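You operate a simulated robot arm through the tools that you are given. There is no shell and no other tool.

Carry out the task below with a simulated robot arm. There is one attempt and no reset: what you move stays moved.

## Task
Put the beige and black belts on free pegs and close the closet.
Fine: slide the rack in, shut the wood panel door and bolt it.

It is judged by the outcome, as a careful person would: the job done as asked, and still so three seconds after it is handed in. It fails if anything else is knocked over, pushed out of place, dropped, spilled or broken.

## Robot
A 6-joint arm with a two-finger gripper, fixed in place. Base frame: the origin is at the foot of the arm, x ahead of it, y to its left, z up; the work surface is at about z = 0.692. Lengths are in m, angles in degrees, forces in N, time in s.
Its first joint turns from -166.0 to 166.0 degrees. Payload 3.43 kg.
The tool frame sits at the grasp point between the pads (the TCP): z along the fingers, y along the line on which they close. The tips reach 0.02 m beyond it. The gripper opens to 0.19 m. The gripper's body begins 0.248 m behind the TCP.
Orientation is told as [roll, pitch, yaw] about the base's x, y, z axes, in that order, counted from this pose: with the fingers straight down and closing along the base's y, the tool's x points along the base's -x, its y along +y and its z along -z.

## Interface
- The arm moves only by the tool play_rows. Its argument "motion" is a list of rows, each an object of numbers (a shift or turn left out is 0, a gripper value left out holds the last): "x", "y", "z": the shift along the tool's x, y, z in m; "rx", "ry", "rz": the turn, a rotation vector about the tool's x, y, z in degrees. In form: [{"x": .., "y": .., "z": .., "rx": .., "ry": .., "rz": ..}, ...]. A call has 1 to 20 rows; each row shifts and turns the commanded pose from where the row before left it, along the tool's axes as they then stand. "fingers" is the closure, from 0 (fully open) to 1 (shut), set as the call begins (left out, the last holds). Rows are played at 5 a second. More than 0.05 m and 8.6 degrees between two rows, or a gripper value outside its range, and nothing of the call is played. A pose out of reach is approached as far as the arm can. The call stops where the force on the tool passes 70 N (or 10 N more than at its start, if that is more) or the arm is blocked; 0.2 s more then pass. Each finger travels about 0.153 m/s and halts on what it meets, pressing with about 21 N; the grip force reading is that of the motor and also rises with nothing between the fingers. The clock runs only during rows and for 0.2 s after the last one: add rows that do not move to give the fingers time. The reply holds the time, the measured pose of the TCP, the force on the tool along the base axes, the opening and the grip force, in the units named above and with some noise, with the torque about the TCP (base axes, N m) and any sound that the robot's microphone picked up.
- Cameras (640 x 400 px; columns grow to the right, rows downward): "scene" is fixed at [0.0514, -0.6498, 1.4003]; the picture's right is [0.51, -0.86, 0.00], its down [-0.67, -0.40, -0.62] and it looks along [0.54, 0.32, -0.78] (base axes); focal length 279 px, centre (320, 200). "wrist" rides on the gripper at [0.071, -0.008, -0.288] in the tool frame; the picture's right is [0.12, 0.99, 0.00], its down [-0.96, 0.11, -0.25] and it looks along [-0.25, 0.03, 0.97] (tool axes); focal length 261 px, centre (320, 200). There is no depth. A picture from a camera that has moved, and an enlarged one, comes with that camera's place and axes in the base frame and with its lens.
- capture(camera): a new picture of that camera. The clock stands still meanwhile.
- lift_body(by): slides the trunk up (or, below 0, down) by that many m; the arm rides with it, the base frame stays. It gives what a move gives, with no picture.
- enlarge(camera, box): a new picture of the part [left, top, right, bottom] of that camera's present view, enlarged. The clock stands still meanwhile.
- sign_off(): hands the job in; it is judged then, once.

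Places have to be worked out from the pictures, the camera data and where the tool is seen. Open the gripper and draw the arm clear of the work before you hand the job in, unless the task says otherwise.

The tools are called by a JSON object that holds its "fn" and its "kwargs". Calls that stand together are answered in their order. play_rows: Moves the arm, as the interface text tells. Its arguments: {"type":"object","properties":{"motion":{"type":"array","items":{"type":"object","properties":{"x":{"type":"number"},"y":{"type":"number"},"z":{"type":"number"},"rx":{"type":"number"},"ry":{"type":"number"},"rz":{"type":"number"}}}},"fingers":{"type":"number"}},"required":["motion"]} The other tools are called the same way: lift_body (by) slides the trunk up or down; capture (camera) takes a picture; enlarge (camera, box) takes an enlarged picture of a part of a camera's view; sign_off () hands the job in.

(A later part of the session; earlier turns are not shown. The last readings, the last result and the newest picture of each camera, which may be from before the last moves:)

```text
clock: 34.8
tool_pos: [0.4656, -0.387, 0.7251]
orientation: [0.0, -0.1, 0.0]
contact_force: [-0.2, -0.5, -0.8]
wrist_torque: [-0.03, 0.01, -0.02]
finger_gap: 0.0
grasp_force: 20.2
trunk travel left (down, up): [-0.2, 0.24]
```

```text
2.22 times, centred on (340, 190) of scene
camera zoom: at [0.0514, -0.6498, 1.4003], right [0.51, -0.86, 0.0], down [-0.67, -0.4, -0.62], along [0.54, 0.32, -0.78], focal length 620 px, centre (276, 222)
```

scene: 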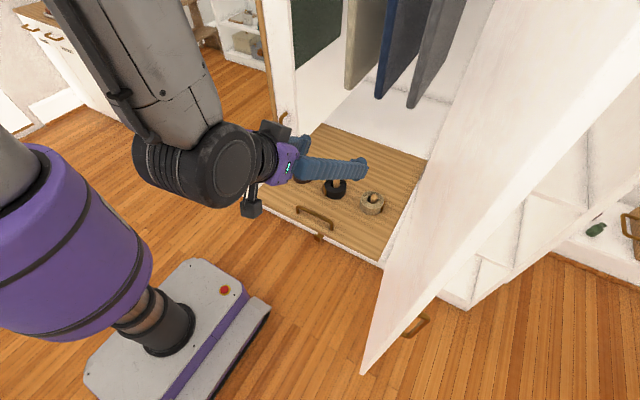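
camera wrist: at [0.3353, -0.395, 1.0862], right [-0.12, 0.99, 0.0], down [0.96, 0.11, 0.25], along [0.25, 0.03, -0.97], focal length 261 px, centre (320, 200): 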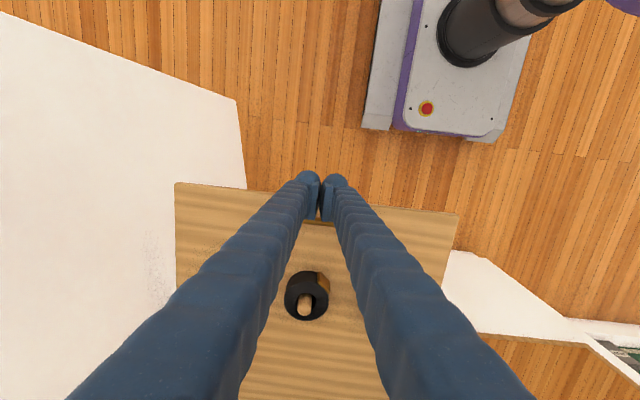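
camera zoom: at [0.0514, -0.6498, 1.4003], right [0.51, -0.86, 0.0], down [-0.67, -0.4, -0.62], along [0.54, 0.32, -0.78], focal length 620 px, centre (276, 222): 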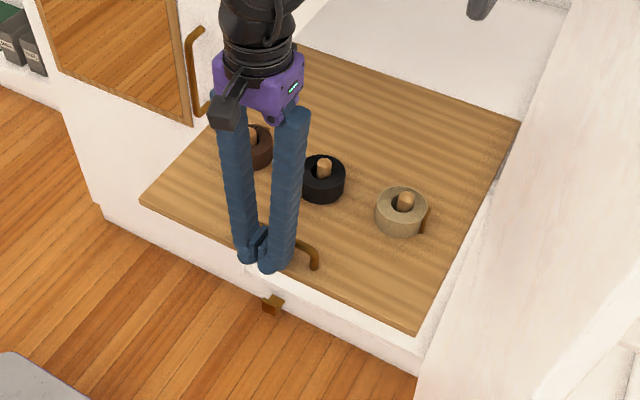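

The rack slides easily and the belts ride along. I keep pushing at a gentle speed.

{"fn": "play_rows", "kwargs": {"motion": [{"x": -0.018}, {"x": -0.018}, {"x": -0.018}, {"x": -0.018}, {"x": -0.018}, {"x": -0.018}, {"x": -0.018}, {"x": -0.018}, {"x": -0.018}, {"x": -0.018}, {"x": -0.018}, {"x": -0.018}, {}]}}

{"fn": "capture", "kwargs": {"camera": "scene"}}

{"fn": "capture", "kwargs": {"camera": "wrist"}}

```text
clock: 37.6
tool_pos: [0.6821, -0.3864, 0.7261]
orientation: [0.0, -0.1, 0.0]
contact_force: [0.2, 0.5, -0.3]
wrist_torque: [0.0, 0.04, 0.03]
finger_gap: 0.0
grasp_force: 21.1
trunk travel left (down, up): [-0.2, 0.24]
```

```text
taken
```

scene: 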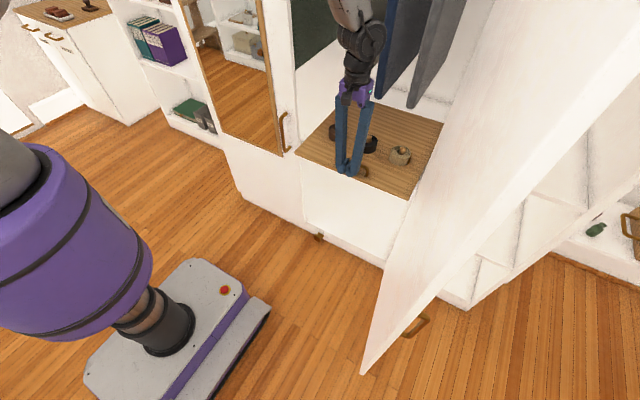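

```text
taken
camera wrist: at [0.6123, -0.3936, 1.0135], right [-0.12, 0.99, 0.0], down [0.96, 0.11, 0.25], along [0.25, 0.03, -0.97], focal length 261 px, centre (320, 200)
```

wrist: 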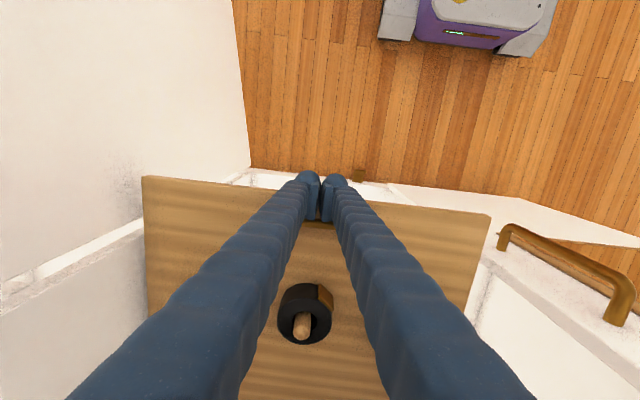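

The rack is nearly in (front edge ≈ x 0.68) with all belts still on their pegs. Pushing the last part slowly until it meets its stop.

{"fn": "play_rows", "kwargs": {"motion": [{"x": -0.012}, {"x": -0.012}, {"x": -0.012}, {"x": -0.012}, {"x": -0.01}, {"x": -0.01}, {}]}}

{"fn": "capture", "kwargs": {"camera": "scene"}}

{"fn": "capture", "kwargs": {"camera": "wrist"}}

```text
clock: 39.2
tool_pos: [0.7508, -0.388, 0.7247]
orientation: [0.1, -0.1, 0.0]
contact_force: [-0.1, 0.2, 0.0]
wrist_torque: [0.0, -0.01, -0.02]
finger_gap: 0.0001
grasp_force: 34.4
trunk travel left (down, up): [-0.2, 0.24]
```

```text
taken
```

scene: 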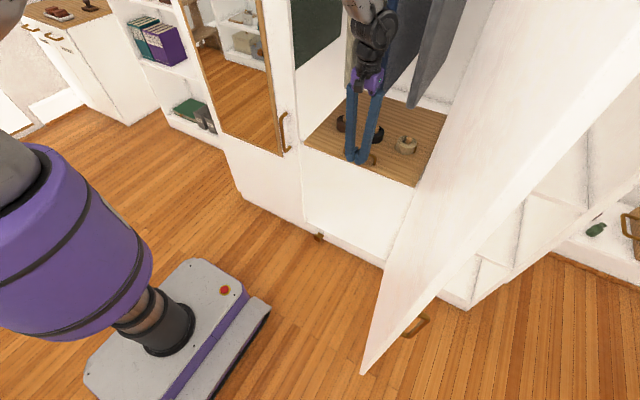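

```text
taken
camera wrist: at [0.6801, -0.3942, 1.0134], right [-0.12, 0.99, 0.0], down [0.96, 0.11, 0.25], along [0.25, 0.03, -0.97], focal length 261 px, centre (320, 200)
```

wrist: 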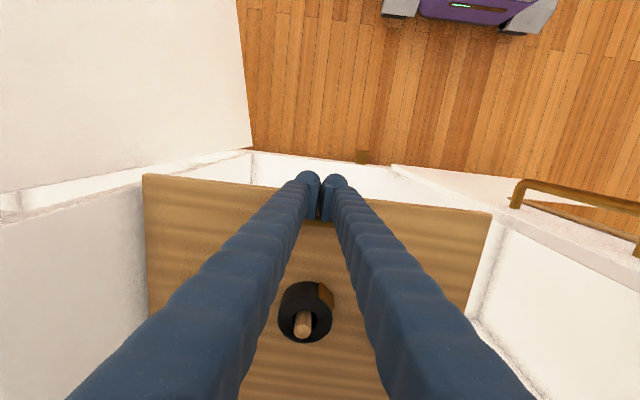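

The rack still slides freely, with no stop felt yet. Before going deeper I tilt the gripper back so its body stays away from the hanging garments, then push on.

{"fn": "play_rows", "kwargs": {"motion": [{"ry": -7}, {"ry": -7}, {"ry": -6}, {}]}}

{"fn": "enlarge", "kwargs": {"camera": "scene", "box": [270, 60, 450, 220]}}

```text
clock: 40.2
tool_pos: [0.7493, -0.3867, 0.7248]
orientation: [0.3, -19.0, 0.0]
contact_force: [-0.9, 0.9, -0.5]
wrist_torque: [0.04, -0.11, 0.03]
finger_gap: 0.0003
grasp_force: 34.2
trunk travel left (down, up): [-0.2, 0.24]
```

```text
2.50 times, centred on (360, 140) of scene
camera zoom: at [0.0514, -0.6498, 1.4003], right [0.51, -0.86, 0.0], down [-0.67, -0.4, -0.62], along [0.54, 0.32, -0.78], focal length 698 px, centre (220, 350)
```

zoom: 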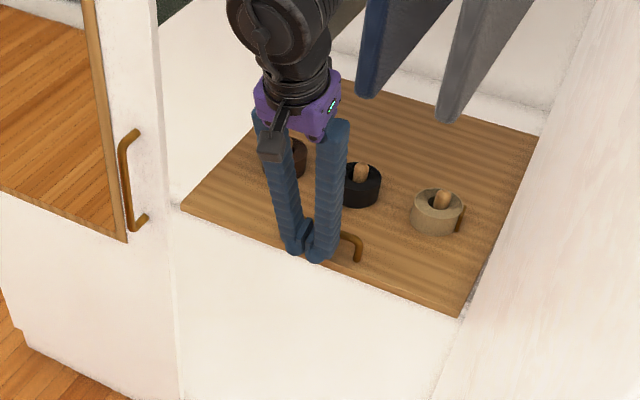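

{"fn": "play_rows", "kwargs": {"motion": [{"x": -0.00946, "z": 0.00326}, {"x": -0.00946, "z": 0.00326}, {"x": -0.00946, "z": 0.00326}, {"x": -0.00946, "z": 0.00326}, {}]}}

{"fn": "enlarge", "kwargs": {"camera": "scene", "box": [270, 60, 450, 220]}}

{"fn": "capture", "kwargs": {"camera": "wrist"}}

```text
clock: 41.3
tool_pos: [0.7801, -0.3853, 0.7189]
orientation: [0.5, -19.3, -0.3]
contact_force: [-3.1, 0.6, -5.7]
wrist_torque: [-0.02, 0.11, -0.04]
finger_gap: 0.0059
grasp_force: 34.1
trunk travel left (down, up): [-0.2, 0.24]
stopped in row 5: the force on the tool passed its limit at 86 N (the readings are from after the stop); the commanded pose is now the measured one
```

```text
2.50 times, centred on (360, 140) of scene
camera zoom: at [0.0514, -0.6498, 1.4003], right [0.51, -0.86, 0.0], down [-0.67, -0.4, -0.62], along [0.54, 0.32, -0.78], focal length 698 px, centre (220, 350)
```

zoom: 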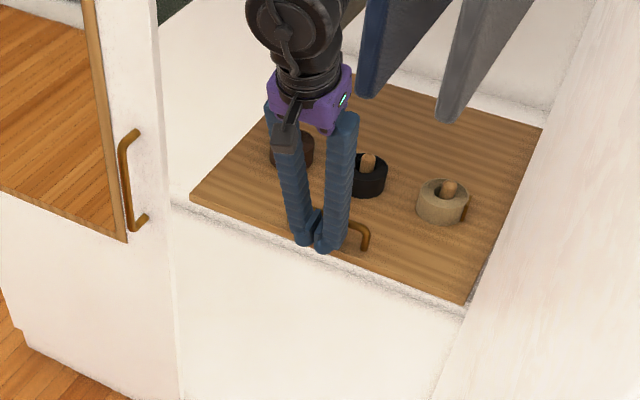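

```text
taken
camera wrist: at [0.619, -0.3941, 0.9674], right [-0.11, 0.99, -0.03], down [0.83, 0.11, 0.55], along [0.55, 0.03, -0.83], focal length 261 px, centre (320, 200)
```

wrist: 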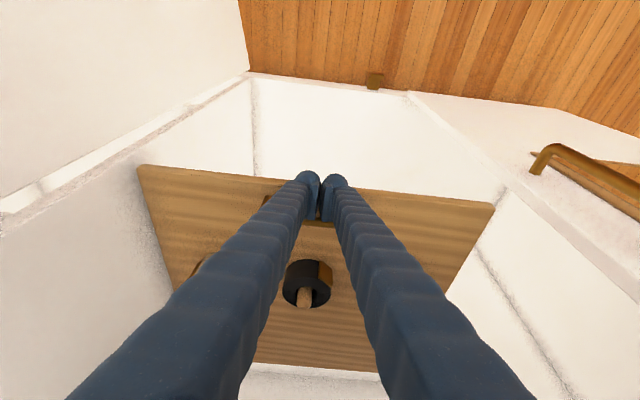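

The rack met its stop at about 86 N (front edge now at x ≈ 0.78, inside the closet front), so it is fully in, with belts in place. I back off and rise away from it.

{"fn": "play_rows", "kwargs": {"motion": [{"x": 0.0189, "z": -0.0065}, {"x": 0.0284, "z": -0.0098}, {"x": 0.0378, "z": -0.013}, {"x": 0.0378, "z": -0.013}, {"x": 0.0378, "z": -0.013}, {"x": -0.013, "z": -0.0378}, {"x": -0.013, "z": -0.0378}, {}]}}

{"fn": "capture", "kwargs": {"camera": "scene"}}

{"fn": "capture", "kwargs": {"camera": "wrist"}}

```text
clock: 43.1
tool_pos: [0.609, -0.3868, 0.8006]
orientation: [0.5, -19.4, -0.2]
contact_force: [-0.5, 0.5, -0.2]
wrist_torque: [-0.09, 0.0, -0.07]
finger_gap: 0.0
grasp_force: 33.7
trunk travel left (down, up): [-0.2, 0.24]
```

```text
taken
```

scene: 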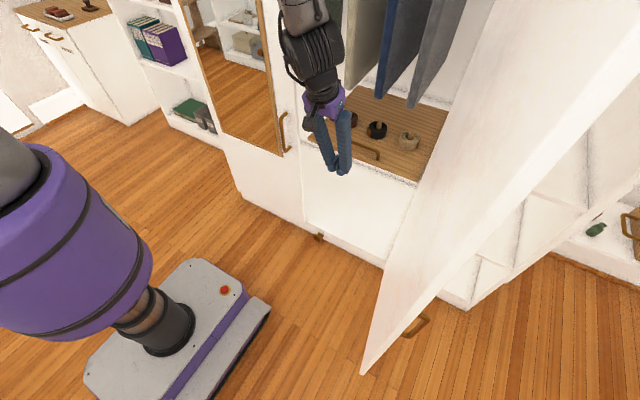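

```text
taken
camera wrist: at [0.4484, -0.3943, 1.0486], right [-0.11, 0.99, -0.03], down [0.83, 0.11, 0.55], along [0.55, 0.03, -0.83], focal length 261 px, centre (320, 200)
```

wrist: 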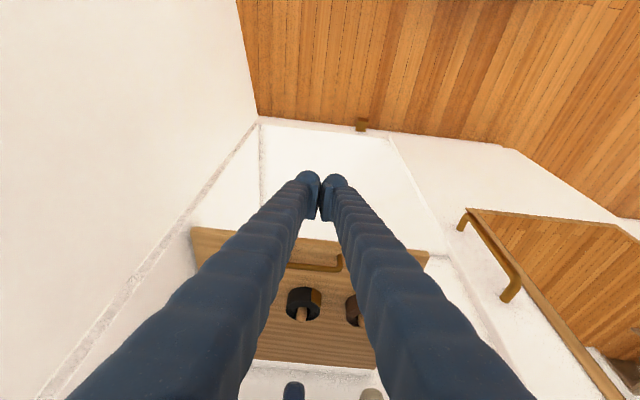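

Now that the board is out of the way I take a close look at the bracket at the foot of the closet and at the mirror door's edge.

{"fn": "enlarge", "kwargs": {"camera": "wrist", "box": [320, 100, 420, 160]}}

{"fn": "enlarge", "kwargs": {"camera": "scene", "box": [290, 160, 440, 290]}}

{"fn": "enlarge", "kwargs": {"camera": "wrist", "box": [340, 100, 540, 300]}}

```text
6.40 times, centred on (370, 130) of wrist
camera zoom: at [0.4484, -0.3943, 1.0486], right [-0.11, 0.99, -0.03], down [0.83, 0.11, 0.55], along [0.55, 0.03, -0.83], focal length 1668 px, centre (0, 648)
```

zoom: 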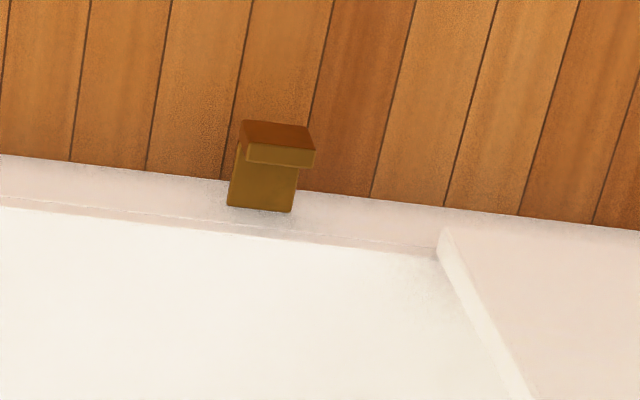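

```text
3.08 times, centred on (365, 225) of scene
camera zoom: at [0.0514, -0.6498, 1.4003], right [0.51, -0.86, 0.0], down [-0.67, -0.4, -0.62], along [0.54, 0.32, -0.78], focal length 859 px, centre (182, 123)
```

zoom: 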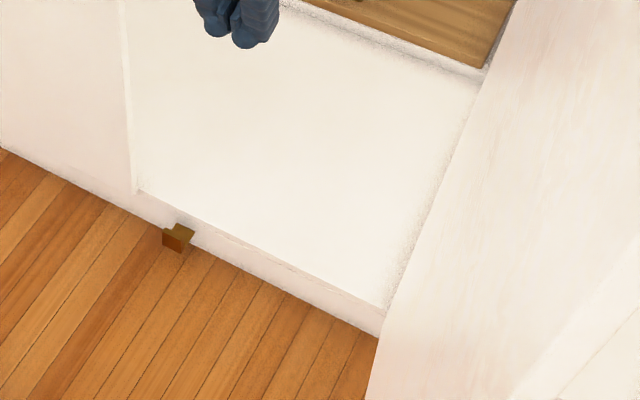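

```text
2.00 times, centred on (440, 200) of wrist
camera zoom: at [0.4484, -0.3943, 1.0486], right [-0.11, 0.99, -0.03], down [0.83, 0.11, 0.55], along [0.55, 0.03, -0.83], focal length 521 px, centre (80, 200)
```

zoom: 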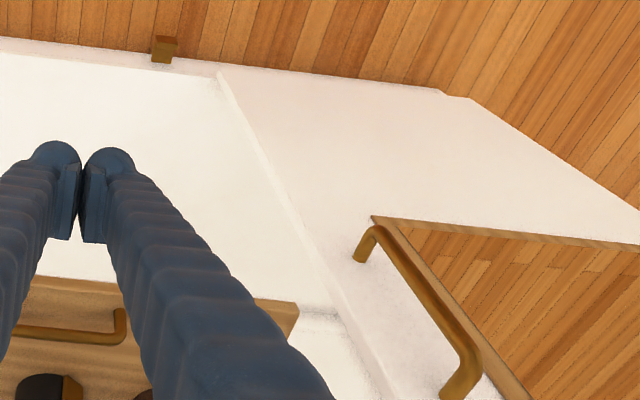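

The bracket is the keeper for a vertical bolt on the door (near y ≈ -0.25, z ≈ 0.13), so the bolt itself must be on the door's outer face. I level the tool, draw in close to the base and swing round to the right, keeping away from the door's free edge, to look at that outer face.

{"fn": "play_rows", "kwargs": {"motion": [{"ry": 6.5}, {"ry": 6.5}, {"ry": 6.4}, {"x": 0.027, "y": 0.0167, "z": -0.0286}, {"x": 0.027, "y": 0.0167, "z": -0.0286}, {"x": 0.027, "y": 0.0167, "z": -0.0286}, {"x": 0.027, "y": 0.0167, "z": -0.0286}, {"x": 0.027, "y": 0.0167, "z": -0.0286}, {"x": 0.027, "y": 0.0167, "z": -0.0286}, {"x": 0.027, "y": 0.0167, "z": -0.0286}, {"x": 0.028, "y": -0.03}, {"x": 0.028, "y": -0.03}, {"x": 0.028, "y": -0.03}, {"x": 0.028, "y": -0.03}, {"x": 0.028, "y": -0.03}, {}]}}

{"fn": "capture", "kwargs": {"camera": "scene"}}

{"fn": "capture", "kwargs": {"camera": "wrist"}}

```text
clock: 46.5
tool_pos: [0.2745, -0.4146, 0.9823]
orientation: [1.1, -3.1, 0.0]
contact_force: [0.5, -0.9, -0.6]
wrist_torque: [0.07, 0.02, 0.03]
finger_gap: 0.0
grasp_force: 33.9
out of reach, approached as far as the arm can: row 1, 2
trunk travel left (down, up): [-0.2, 0.24]
```

```text
taken
```

scene: 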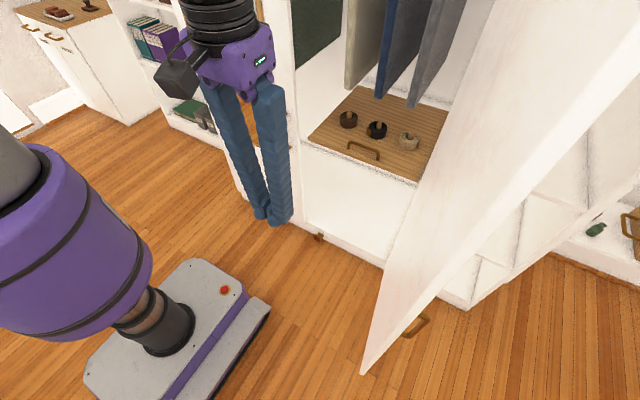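

```text
taken
camera wrist: at [0.1901, -0.4274, 1.2656], right [-0.12, 0.99, 0.01], down [0.95, 0.11, 0.3], along [0.3, 0.05, -0.95], focal length 261 px, centre (320, 200)
```

wrist: 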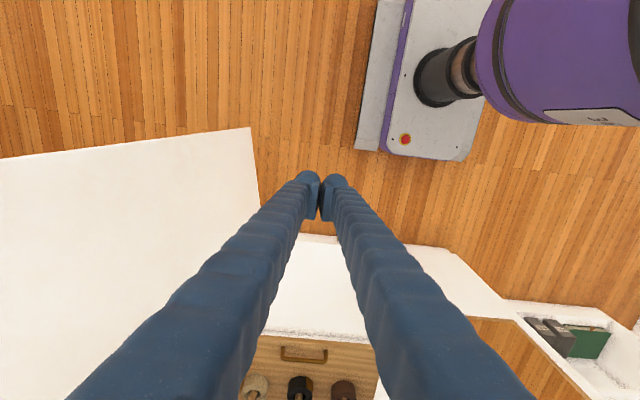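

The free edge's bottom corner checks out at about (0.275, -0.716, 0.1). I go on round the edge to the outer side.

{"fn": "play_rows", "kwargs": {"motion": [{"ry": 3.1, "rx": 1.1}, {"x": 0.034, "y": -0.02}, {"x": 0.034, "y": -0.02}, {"x": 0.034, "y": -0.02}, {"x": 0.034, "y": -0.02}, {"x": 0.034, "y": -0.02}, {"y": -0.045}, {"y": -0.045}, {"y": -0.045}, {"y": -0.045}, {"y": -0.045}, {"y": -0.045}, {}]}}

{"fn": "capture", "kwargs": {"camera": "wrist"}}

{"fn": "capture", "kwargs": {"camera": "scene"}}

```text
clock: 49.3
tool_pos: [0.1041, -0.7848, 0.9809]
orientation: [-0.1, 0.2, 0.1]
contact_force: [-0.6, -0.7, -0.4]
wrist_torque: [0.12, -0.04, -0.01]
finger_gap: 0.0
grasp_force: 33.9
trunk travel left (down, up): [-0.2, 0.24]
```

```text
taken
camera wrist: at [0.0349, -0.7924, 1.2685], right [-0.12, 0.99, 0.0], down [0.96, 0.12, 0.25], along [0.24, 0.03, -0.97], focal length 261 px, centre (320, 200)
```

wrist: 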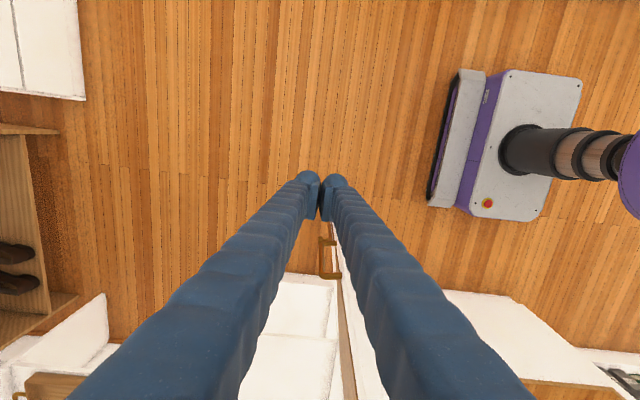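

```text
taken
```

scene: 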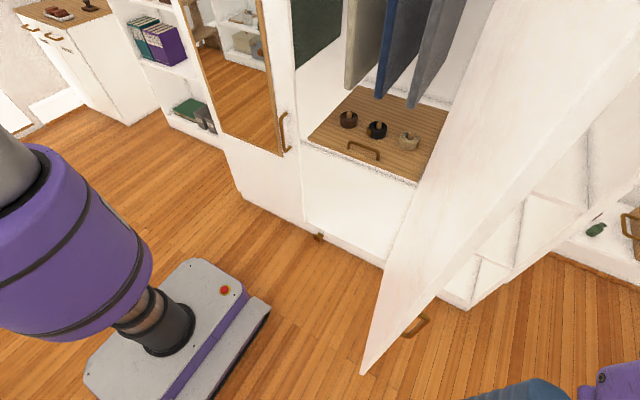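

The outer face is indeed brown wood, seen edge-on from here. I shift further right, turn to face it and tilt up a little.

{"fn": "play_rows", "kwargs": {"motion": [{"y": -0.045}, {"y": -0.045}, {"rz": -8}, {"rz": -8}, {"rz": -8}, {"ry": -8}, {"ry": -8}, {"ry": -8}, {}]}}

{"fn": "capture", "kwargs": {"camera": "wrist"}}

```text
clock: 51.3
tool_pos: [0.1036, -0.8762, 0.9821]
orientation: [0.0, -23.9, 24.0]
contact_force: [-0.8, 0.4, -0.7]
wrist_torque: [0.07, -0.1, 0.02]
finger_gap: 0.0
grasp_force: 34.5
trunk travel left (down, up): [-0.2, 0.24]
```

```text
taken
camera wrist: at [-0.0568, -0.9561, 1.2163], right [-0.51, 0.86, -0.05], down [0.66, 0.42, 0.62], along [0.55, 0.28, -0.79], focal length 261 px, centre (320, 200)
```

wrist: 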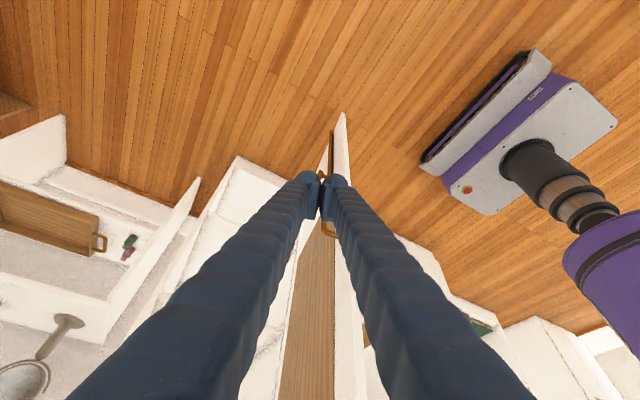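

The wood panel with a white frame is visible between the fingers. I open the fingers for a clear view and zoom.

{"fn": "play_rows", "kwargs": {"fingers": 0, "motion": [{"y": -0.03}, {"y": -0.03}, {"rz": -6}, {}, {}]}}

{"fn": "capture", "kwargs": {"camera": "wrist"}}

{"fn": "enlarge", "kwargs": {"camera": "wrist", "box": [220, 80, 420, 240]}}

```text
clock: 52.5
tool_pos: [0.129, -0.9221, 0.9818]
orientation: [-2.7, -23.8, 30.6]
contact_force: [0.0, 0.2, -0.1]
wrist_torque: [-0.03, 0.01, 0.0]
finger_gap: 0.1901
grasp_force: 0.1
out of reach, approached as far as the arm can: row 2
trunk travel left (down, up): [-0.2, 0.24]
```

```text
taken
camera wrist: at [-0.0283, -1.0087, 1.2163], right [-0.58, 0.81, -0.09], down [0.61, 0.51, 0.61], along [0.54, 0.3, -0.79], focal length 261 px, centre (320, 200)
```

wrist: 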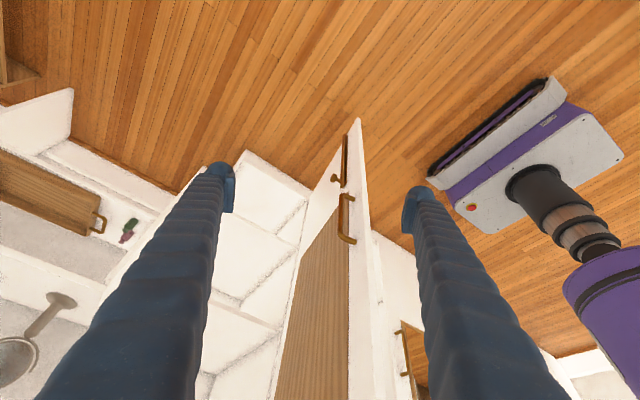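

```text
2.50 times, centred on (320, 160) of wrist
camera zoom: at [-0.0283, -1.0087, 1.2163], right [-0.58, 0.81, -0.09], down [0.61, 0.51, 0.61], along [0.54, 0.3, -0.79], focal length 652 px, centre (320, 300)
```

zoom: 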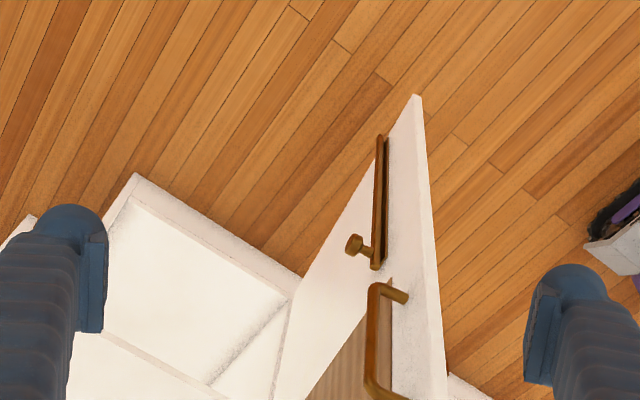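

Now it is clear: the handle sits near the door's free edge (z ≈ 0.66-0.77), and right below it is a vertical slide bolt with a knob at about z ≈ 0.53, to be slid down into the floor keeper. I reorient the closed fingers (yaw ~8°, pitch ~-42°) on the outer side, to push the door shut above the handle.

{"fn": "play_rows", "kwargs": {"fingers": 1, "motion": [{"ry": 8}, {"ry": 8}, {"ry": 7.8}, {"rx": -2.7}, {"rz": 7.5}, {"rz": 7.5}, {"rz": 7.5}, {"x": -0.019, "y": 0.0275, "z": 0.02}, {"x": -0.019, "y": 0.0275, "z": 0.02}, {"ry": -7}, {"ry": -7}, {"ry": -7}, {"ry": -7}, {"ry": -7}, {"ry": -7}, {}]}}

{"fn": "capture", "kwargs": {"camera": "wrist"}}

{"fn": "capture", "kwargs": {"camera": "scene"}}

```text
clock: 55.9
tool_pos: [0.1592, -0.8639, 0.9412]
orientation: [0.3, -41.9, 6.9]
contact_force: [-0.5, -0.5, -0.3]
wrist_torque: [0.07, -0.09, 0.05]
finger_gap: 0.0002
grasp_force: 21.2
trunk travel left (down, up): [-0.2, 0.24]
```

```text
taken
camera wrist: at [-0.0818, -0.9018, 1.1077], right [-0.21, 0.97, -0.07], down [0.53, 0.18, 0.83], along [0.82, 0.13, -0.56], focal length 261 px, centre (320, 200)
```

wrist: 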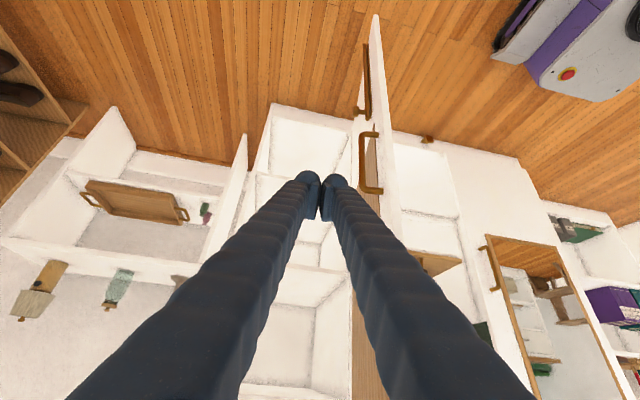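

```text
taken
```

scene: 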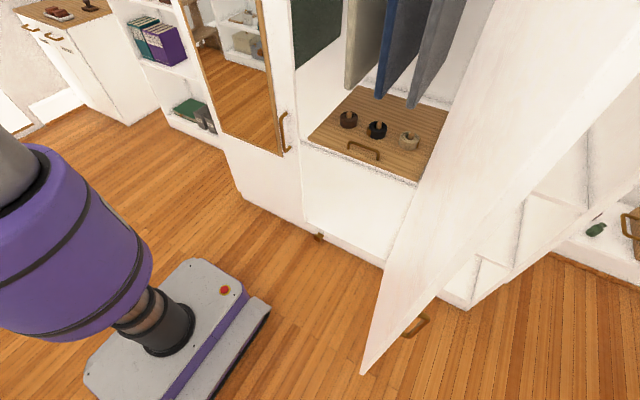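

A good view along the door; I zoom on the handle and bolt.

{"fn": "enlarge", "kwargs": {"camera": "wrist", "box": [320, 0, 440, 210]}}

```text
1.90 times, centred on (380, 105) of wrist
camera zoom: at [-0.0818, -0.9018, 1.1077], right [-0.21, 0.97, -0.07], down [0.53, 0.18, 0.83], along [0.82, 0.13, -0.56], focal length 496 px, centre (206, 381)
```

zoom: 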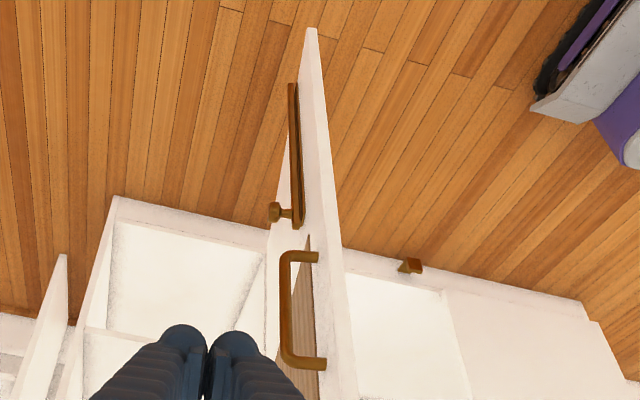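

The fingers can come alongside the outer face above the handle. I bring them to about (0.34, -0.81, 0.91) and then move toward the door in small steps until contact.

{"fn": "play_rows", "kwargs": {"motion": [{"x": -0.0235, "y": 0.0056, "z": 0.0291}, {"x": -0.0235, "y": 0.0056, "z": 0.0291}, {"x": -0.0235, "y": 0.0056, "z": 0.0291}, {"x": -0.0235, "y": 0.0056, "z": 0.0291}, {"x": -0.0235, "y": 0.0056, "z": 0.0291}, {}]}}

{"fn": "capture", "kwargs": {"camera": "wrist"}}

```text
clock: 57.3
tool_pos: [0.34, -0.8116, 0.9102]
orientation: [0.4, -41.9, 6.8]
contact_force: [0.4, -0.2, -0.3]
wrist_torque: [-0.02, 0.0, -0.02]
finger_gap: 0.0
grasp_force: 20.7
trunk travel left (down, up): [-0.2, 0.24]
```

```text
taken
camera wrist: at [0.0989, -0.8498, 1.0776], right [-0.21, 0.97, -0.07], down [0.53, 0.18, 0.83], along [0.82, 0.13, -0.56], focal length 261 px, centre (320, 200)
```

wrist: 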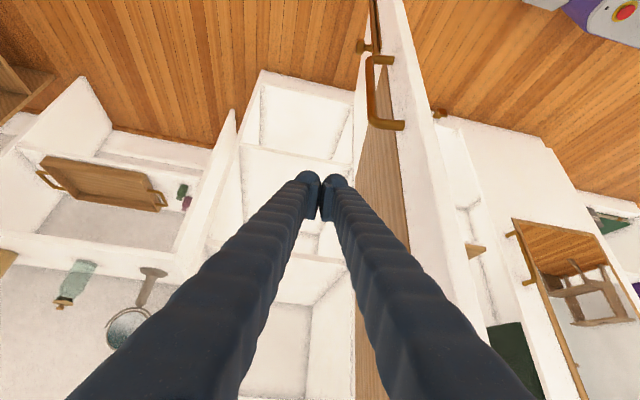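

The fingers are alongside the outer face, above the handle. Moving toward +y to make contact and start the swing.

{"fn": "play_rows", "kwargs": {"motion": [{"x": -0.0018, "y": 0.0199, "z": 0.0016}, {"x": -0.0018, "y": 0.0199, "z": 0.0016}, {"x": -0.0018, "y": 0.0199, "z": 0.0016}, {"x": -0.0018, "y": 0.0199, "z": 0.0016}, {"x": -0.0018, "y": 0.0199, "z": 0.0016}, {"x": -0.0018, "y": 0.0199, "z": 0.0016}]}}

{"fn": "capture", "kwargs": {"camera": "wrist"}}

{"fn": "capture", "kwargs": {"camera": "scene"}}

```text
clock: 58.7
tool_pos: [0.3374, -0.6916, 0.912]
orientation: [0.3, -41.9, 6.9]
contact_force: [-0.2, 0.4, -0.5]
wrist_torque: [0.06, 0.0, -0.02]
finger_gap: 0.0
grasp_force: 21.6
trunk travel left (down, up): [-0.2, 0.24]
```

```text
taken
camera wrist: at [0.098, -0.7299, 1.0791], right [-0.21, 0.97, -0.07], down [0.53, 0.18, 0.83], along [0.82, 0.13, -0.56], focal length 261 px, centre (320, 200)
```

wrist: 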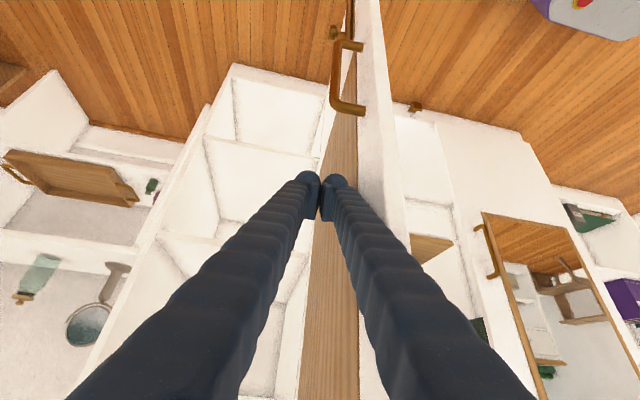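

```text
taken
```

scene: 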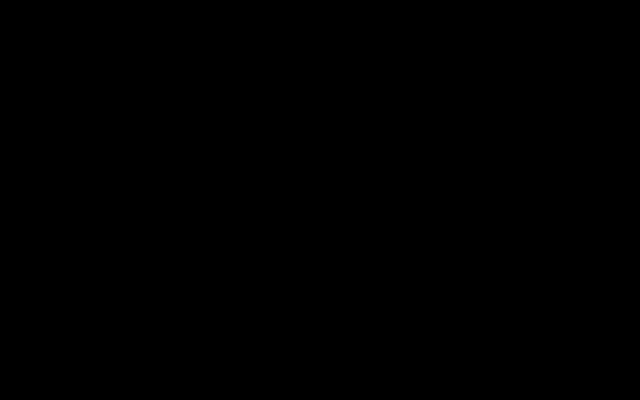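

The scene camera is briefly covered by the arm; the wrist view shows the door moving with the fingers, with little force. Continuing the swing.

{"fn": "play_rows", "kwargs": {"motion": [{"x": -0.0018, "y": 0.0199, "z": 0.0016}, {"x": -0.0018, "y": 0.0199, "z": 0.0016}, {"x": -0.0018, "y": 0.0199, "z": 0.0016}, {"x": -0.0018, "y": 0.0199, "z": 0.0016}, {"x": -0.0018, "y": 0.0199, "z": 0.0016}, {"x": -0.0018, "y": 0.0199, "z": 0.0016}, {}]}}

{"fn": "capture", "kwargs": {"camera": "wrist"}}

{"fn": "capture", "kwargs": {"camera": "scene"}}

```text
clock: 60.3
tool_pos: [0.3391, -0.5723, 0.9114]
orientation: [0.4, -41.9, 6.9]
contact_force: [0.2, -0.2, -0.1]
wrist_torque: [-0.01, 0.01, -0.01]
finger_gap: 0.0
grasp_force: 21.2
trunk travel left (down, up): [-0.2, 0.24]
```

```text
taken
camera wrist: at [0.0976, -0.6098, 1.0796], right [-0.21, 0.97, -0.08], down [0.53, 0.18, 0.83], along [0.82, 0.13, -0.56], focal length 261 px, centre (320, 200)
```

wrist: 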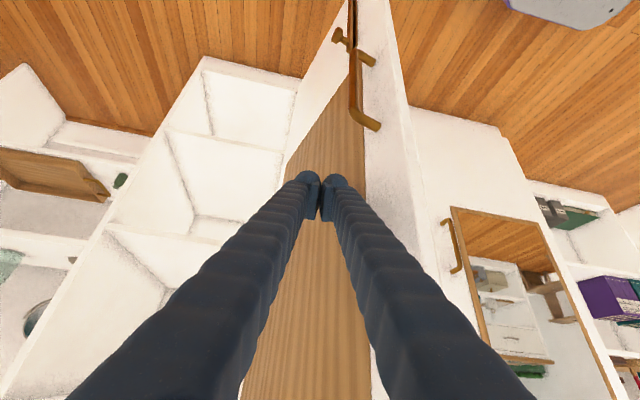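

```text
taken
```

scene: 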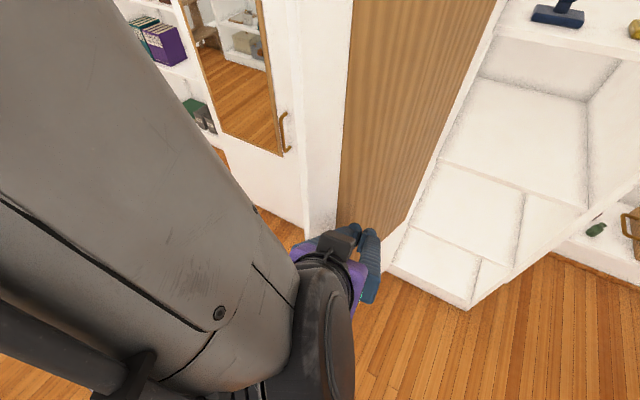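

The door is now well round and shows its wood face. I turn the tool toward the door face (yaw +32°), then follow the arc.

{"fn": "play_rows", "kwargs": {"motion": [{"rx": -5.34, "rz": -5.95}, {"rx": -5.34, "rz": -5.95}, {"rx": -5.34, "rz": -5.95}, {"rx": -5.34, "rz": -5.95}, {"x": -0.0169, "y": 0.0154, "z": 0.0151}, {"x": -0.0169, "y": 0.0154, "z": 0.0151}, {"x": -0.0169, "y": 0.0154, "z": 0.0151}, {"x": -0.0169, "y": 0.0154, "z": 0.0151}, {"x": -0.0169, "y": 0.0154, "z": 0.0151}, {}]}}

{"fn": "capture", "kwargs": {"camera": "wrist"}}

{"fn": "capture", "kwargs": {"camera": "scene"}}

```text
clock: 62.5
tool_pos: [0.3774, -0.4402, 0.9128]
orientation: [0.3, -41.9, 38.8]
contact_force: [-0.4, -0.2, 0.5]
wrist_torque: [-0.04, 0.05, -0.02]
finger_gap: 0.0
grasp_force: 20.9
trunk travel left (down, up): [-0.2, 0.24]
```

```text
taken
camera wrist: at [0.1937, -0.5994, 1.0798], right [-0.69, 0.72, -0.08], down [0.36, 0.43, 0.83], along [0.62, 0.55, -0.56], focal length 261 px, centre (320, 200)
```

wrist: 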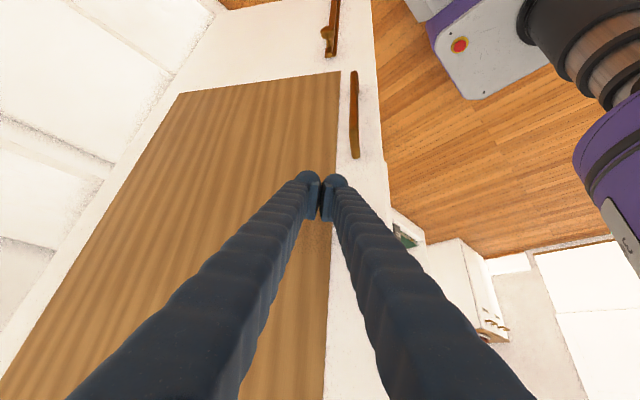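

```text
taken
```

scene: 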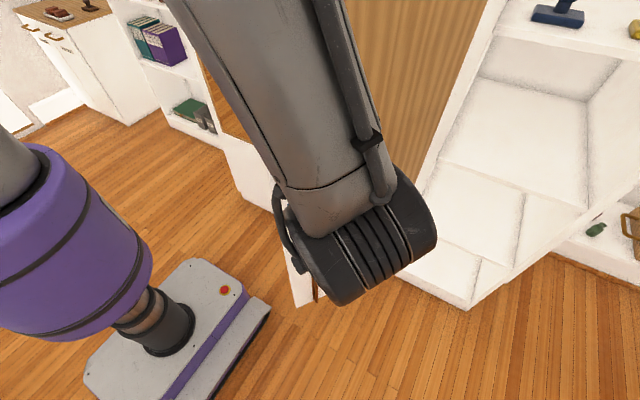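

The swing goes well, with the handle and bolt clear of the fingers. Continuing along the arc toward closing.

{"fn": "play_rows", "kwargs": {"motion": [{"x": -0.0185, "y": 0.0082, "z": 0.0166}, {"x": -0.0185, "y": 0.0082, "z": 0.0166}, {"x": -0.0185, "y": 0.0082, "z": 0.0166}, {"x": -0.0185, "y": 0.0082, "z": 0.0166}, {"x": -0.0155, "y": 0.0009, "z": 0.0139}, {"x": -0.0155, "y": 0.0009, "z": 0.0139}, {"x": -0.0155, "y": 0.0009, "z": 0.0139}, {"x": -0.0155, "y": 0.0009, "z": 0.0139}, {"x": -0.0155, "y": 0.0009, "z": 0.0139}, {}]}}

{"fn": "capture", "kwargs": {"camera": "wrist"}}

{"fn": "capture", "kwargs": {"camera": "scene"}}

```text
clock: 64.7
tool_pos: [0.5114, -0.2829, 0.9124]
orientation: [0.3, -42.0, 38.8]
contact_force: [-0.4, 0.2, -0.4]
wrist_torque: [-0.01, 0.02, 0.01]
finger_gap: 0.0001
grasp_force: 21.5
trunk travel left (down, up): [-0.2, 0.24]
```

```text
taken
camera wrist: at [0.3284, -0.4429, 1.0802], right [-0.69, 0.72, -0.08], down [0.36, 0.43, 0.83], along [0.62, 0.55, -0.56], focal length 261 px, centre (320, 200)
```

wrist: 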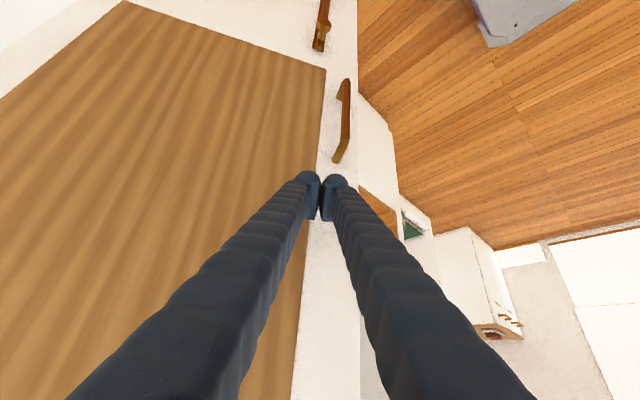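

```text
taken
```

scene: 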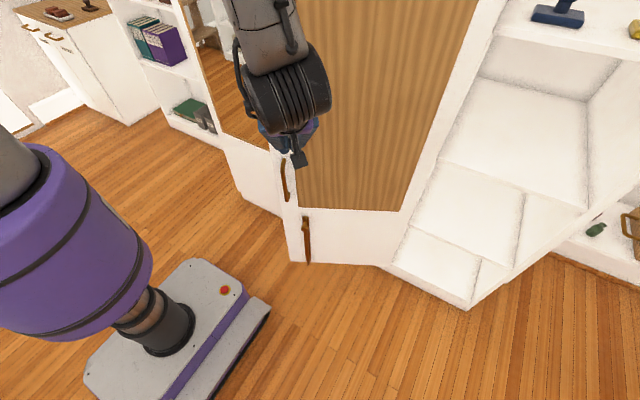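

Door is about 30° from shut. Continuing to push.

{"fn": "play_rows", "kwargs": {"motion": [{"x": -0.0153, "y": -0.0048, "z": 0.0137}, {"x": -0.0153, "y": -0.0048, "z": 0.0137}, {"x": -0.0153, "y": -0.0048, "z": 0.0137}, {"x": -0.0153, "y": -0.0048, "z": 0.0137}, {"x": -0.0153, "y": -0.0048, "z": 0.0137}, {}]}}

{"fn": "capture", "kwargs": {"camera": "wrist"}}

{"fn": "capture", "kwargs": {"camera": "scene"}}

```text
clock: 66.1
tool_pos: [0.6081, -0.2377, 0.9131]
orientation: [0.4, -42.0, 38.8]
contact_force: [0.4, 0.4, 0.2]
wrist_torque: [-0.04, 0.01, 0.0]
finger_gap: 0.0
grasp_force: 21.4
trunk travel left (down, up): [-0.2, 0.24]
```

```text
taken
camera wrist: at [0.4241, -0.3975, 1.0803], right [-0.69, 0.72, -0.08], down [0.36, 0.43, 0.83], along [0.63, 0.55, -0.56], focal length 261 px, centre (320, 200)
```

wrist: 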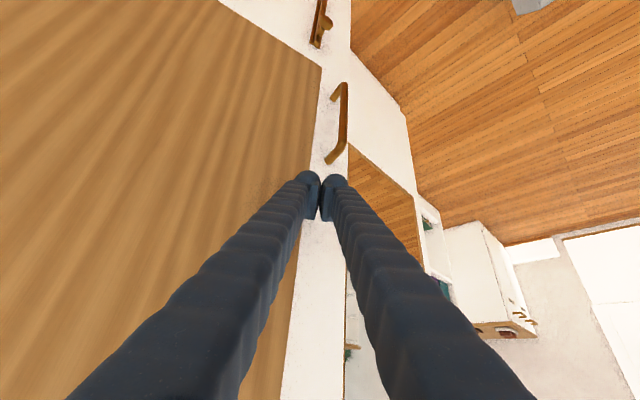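

```text
taken
```

scene: 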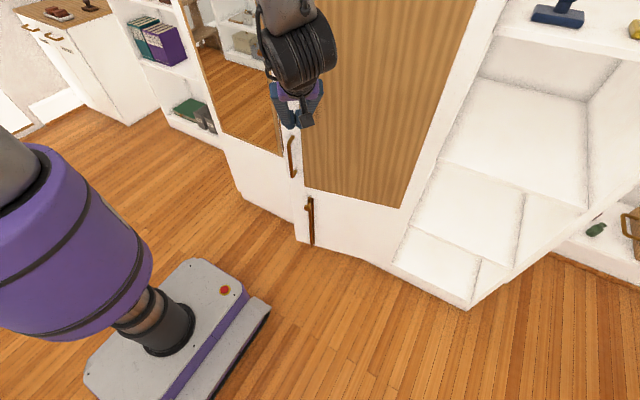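

Nearly shut. Final push mostly along +x in small steps, watching the force.

{"fn": "play_rows", "kwargs": {"motion": [{"x": -0.0079, "y": -0.006, "z": 0.0071}, {"x": -0.0079, "y": -0.006, "z": 0.0071}, {"x": -0.0079, "y": -0.006, "z": 0.0071}, {"x": -0.0079, "y": -0.006, "z": 0.0071}, {"x": -0.0079, "y": -0.006, "z": 0.0071}, {}]}}

{"fn": "capture", "kwargs": {"camera": "wrist"}}

{"fn": "capture", "kwargs": {"camera": "scene"}}

```text
clock: 67.5
tool_pos: [0.6688, -0.2274, 0.9138]
orientation: [0.5, -42.1, 38.8]
contact_force: [-0.6, 0.1, 0.7]
wrist_torque: [0.0, 0.04, -0.01]
finger_gap: 0.0
grasp_force: 20.5
trunk travel left (down, up): [-0.2, 0.24]
```

```text
taken
camera wrist: at [0.4841, -0.3868, 1.0806], right [-0.69, 0.72, -0.07], down [0.36, 0.43, 0.83], along [0.62, 0.55, -0.56], focal length 261 px, centre (320, 200)
```

wrist: 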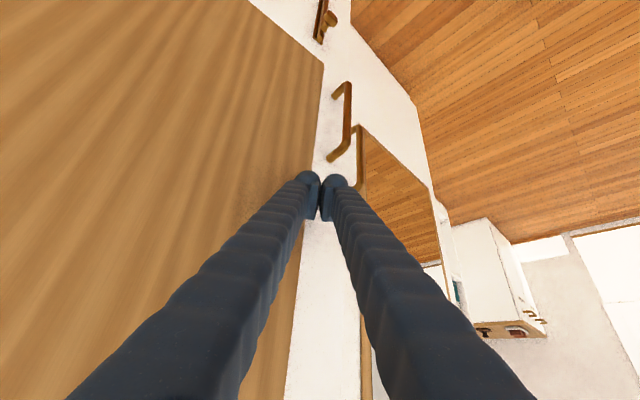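

```text
taken
```

scene: 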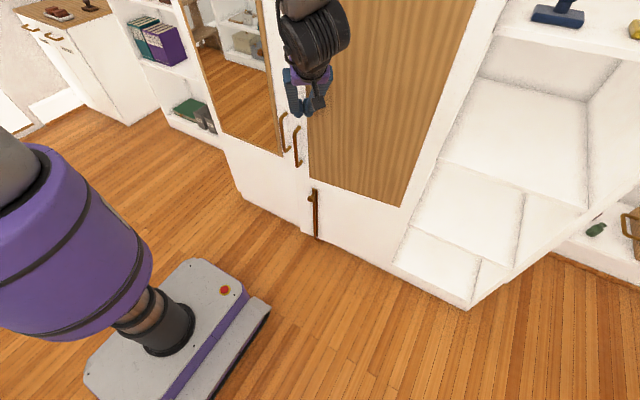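

Close to flush; a few more small steps until the door meets its stop.

{"fn": "play_rows", "kwargs": {"motion": [{"x": -0.0058, "y": -0.0063, "z": 0.0052}, {"x": -0.0058, "y": -0.0063, "z": 0.0052}, {"x": -0.0058, "y": -0.0063, "z": 0.0052}, {"x": -0.0058, "y": -0.0063, "z": 0.0052}, {}]}}

{"fn": "enlarge", "kwargs": {"camera": "scene", "box": [270, 100, 350, 260]}}

{"fn": "capture", "kwargs": {"camera": "wrist"}}

```text
clock: 68.7
tool_pos: [0.7074, -0.2277, 0.9125]
orientation: [0.4, -41.9, 38.8]
contact_force: [0.4, -0.4, 1.2]
wrist_torque: [0.01, -0.01, 0.01]
finger_gap: 0.0
grasp_force: 20.9
trunk travel left (down, up): [-0.2, 0.24]
```

```text
2.50 times, centred on (310, 180) of scene
camera zoom: at [0.0514, -0.6498, 1.4003], right [0.51, -0.86, 0.0], down [-0.67, -0.4, -0.62], along [0.54, 0.32, -0.78], focal length 698 px, centre (345, 250)
```

zoom: 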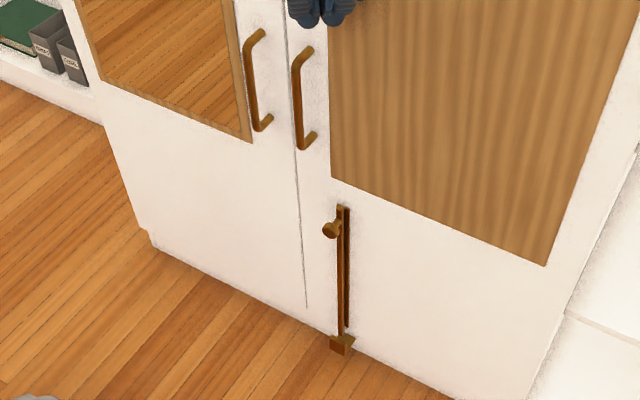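

```text
taken
camera wrist: at [0.5242, -0.3866, 1.0802], right [-0.69, 0.72, -0.07], down [0.36, 0.43, 0.83], along [0.62, 0.55, -0.56], focal length 261 px, centre (320, 200)
```

wrist: 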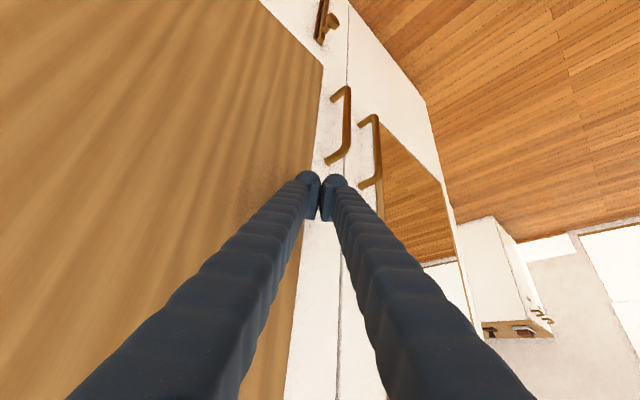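

The doors look nearly flush and the bolt stands right over the keeper. A little more push to feel the stop.

{"fn": "play_rows", "kwargs": {"motion": [{"x": -0.0029, "y": -0.0031, "z": 0.0026}, {"x": -0.0029, "y": -0.0031, "z": 0.0026}, {"x": -0.0029, "y": -0.0031, "z": 0.0026}, {"x": -0.0029, "y": -0.0031, "z": 0.0026}, {}]}}

{"fn": "enlarge", "kwargs": {"camera": "scene", "box": [270, 100, 350, 260]}}

```text
clock: 70.0
tool_pos: [0.7197, -0.2261, 0.9114]
orientation: [0.7, -41.7, 38.7]
contact_force: [-27.7, -4.2, 10.2]
wrist_torque: [-0.14, -0.5, -0.46]
finger_gap: 0.0
grasp_force: 20.9
trunk travel left (down, up): [-0.2, 0.24]
stopped in row 5: the force on the tool passed its limit at 72 N (the readings are from after the stop); the commanded pose is now the measured one
```

```text
2.50 times, centred on (310, 180) of scene
camera zoom: at [0.0514, -0.6498, 1.4003], right [0.51, -0.86, 0.0], down [-0.67, -0.4, -0.62], along [0.54, 0.32, -0.78], focal length 698 px, centre (345, 250)
```

zoom: 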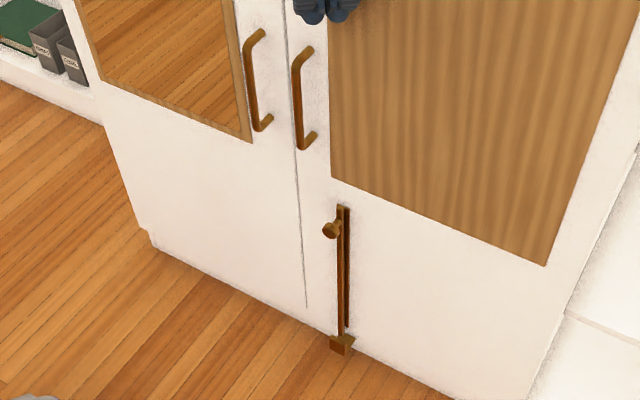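

The door is at its stop and stays shut (72 N at contact). Now I zoom on the bolt and its keeper.

{"fn": "enlarge", "kwargs": {"camera": "scene", "box": [300, 175, 330, 200]}}

{"fn": "enlarge", "kwargs": {"camera": "scene", "box": [300, 215, 335, 245]}}

{"fn": "enlarge", "kwargs": {"camera": "scene", "box": [290, 175, 350, 245]}}

{"fn": "enlarge", "kwargs": {"camera": "wrist", "box": [290, 0, 390, 60]}}

```text
16.00 times, centred on (315, 188) of scene
camera zoom: at [0.0514, -0.6498, 1.4003], right [0.51, -0.86, 0.0], down [-0.67, -0.4, -0.62], along [0.54, 0.32, -0.78], focal length 4467 px, centre (400, 400)
```

zoom: 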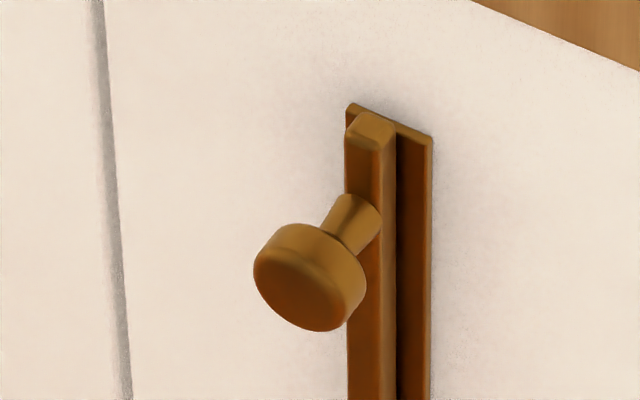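

```text
13.33 times, centred on (318, 230) of scene
camera zoom: at [0.0514, -0.6498, 1.4003], right [0.51, -0.86, 0.0], down [-0.67, -0.4, -0.62], along [0.54, 0.32, -0.78], focal length 3722 px, centre (353, -200)
```

zoom: 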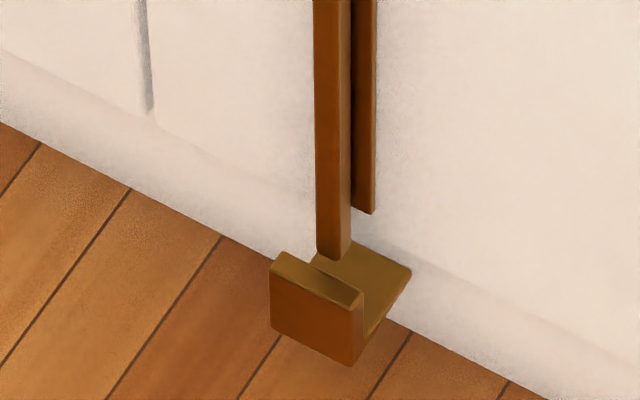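

```text
5.71 times, centred on (320, 210) of scene
camera zoom: at [0.0514, -0.6498, 1.4003], right [0.51, -0.86, 0.0], down [-0.67, -0.4, -0.62], along [0.54, 0.32, -0.78], focal length 1595 px, centre (320, 143)
```

zoom: 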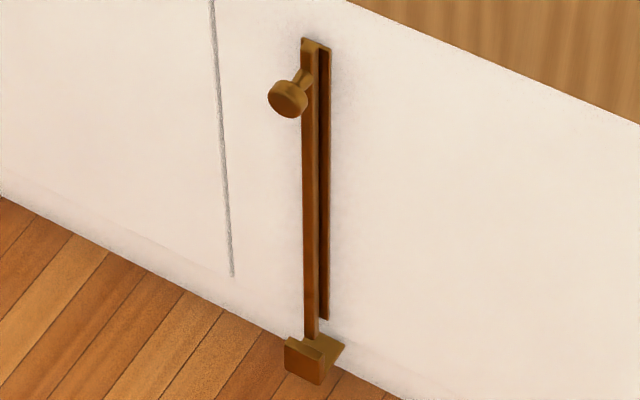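

```text
6.40 times, centred on (340, 30) of wrist
camera zoom: at [0.5372, -0.3868, 1.08], right [-0.7, 0.71, -0.07], down [0.36, 0.43, 0.83], along [0.62, 0.55, -0.56], focal length 1668 px, centre (192, 1288)
```

zoom: 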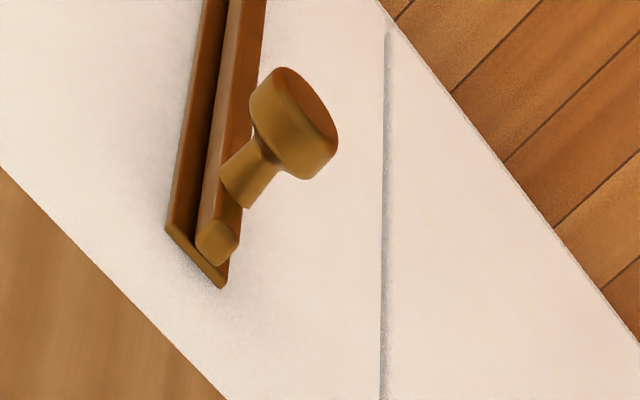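

The picture is clear: the bolt bar slides on its plate with a knob near z ≈ 0.48-0.50, and has to go down into the keeper's trough. I back away from the door and square the tool up (yaw 0), then lower the trunk to get down to knob height.

{"fn": "play_rows", "kwargs": {"motion": [{"x": 0.0175, "y": 0.01875, "z": -0.0156}, {"x": 0.0175, "y": 0.01875, "z": -0.0156}, {"x": 0.0175, "y": 0.01875, "z": -0.0156}, {"x": 0.0175, "y": 0.01875, "z": -0.0156}, {"rx": 5.12, "rz": 5.75}, {"rx": 5.12, "rz": 5.75}, {"rx": 5.12, "rz": 5.75}, {"rx": 5.12, "rz": 5.75}, {"rx": 5.12, "rz": 5.75}, {}]}}

{"fn": "capture", "kwargs": {"camera": "scene"}}

{"fn": "capture", "kwargs": {"camera": "wrist"}}

```text
clock: 72.2
tool_pos: [0.6233, -0.2476, 0.949]
orientation: [1.7, -40.6, -0.2]
contact_force: [-0.2, 0.5, 0.0]
wrist_torque: [-0.11, 0.01, -0.07]
finger_gap: 0.0
grasp_force: 20.9
out of reach, approached as far as the arm can: row 7, 8, 9
trunk travel left (down, up): [-0.2, 0.24]
```

```text
taken
```

scene: 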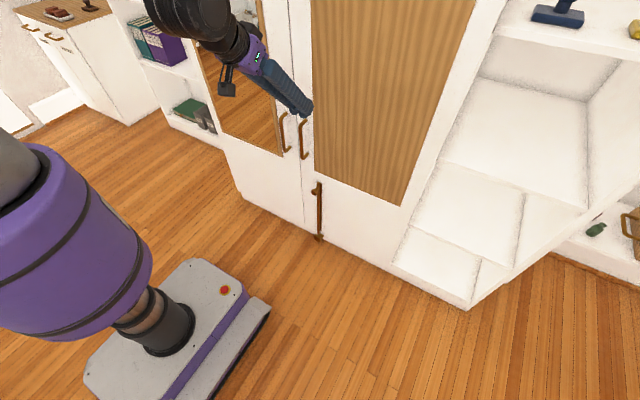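

```text
taken
camera wrist: at [0.3837, -0.2612, 1.1213], right [-0.1, 0.99, -0.06], down [0.57, 0.1, 0.82], along [0.82, 0.05, -0.57], focal length 261 px, centre (320, 200)
```

wrist: 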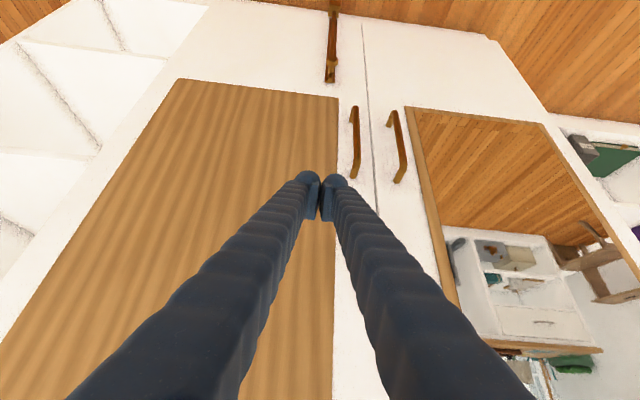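

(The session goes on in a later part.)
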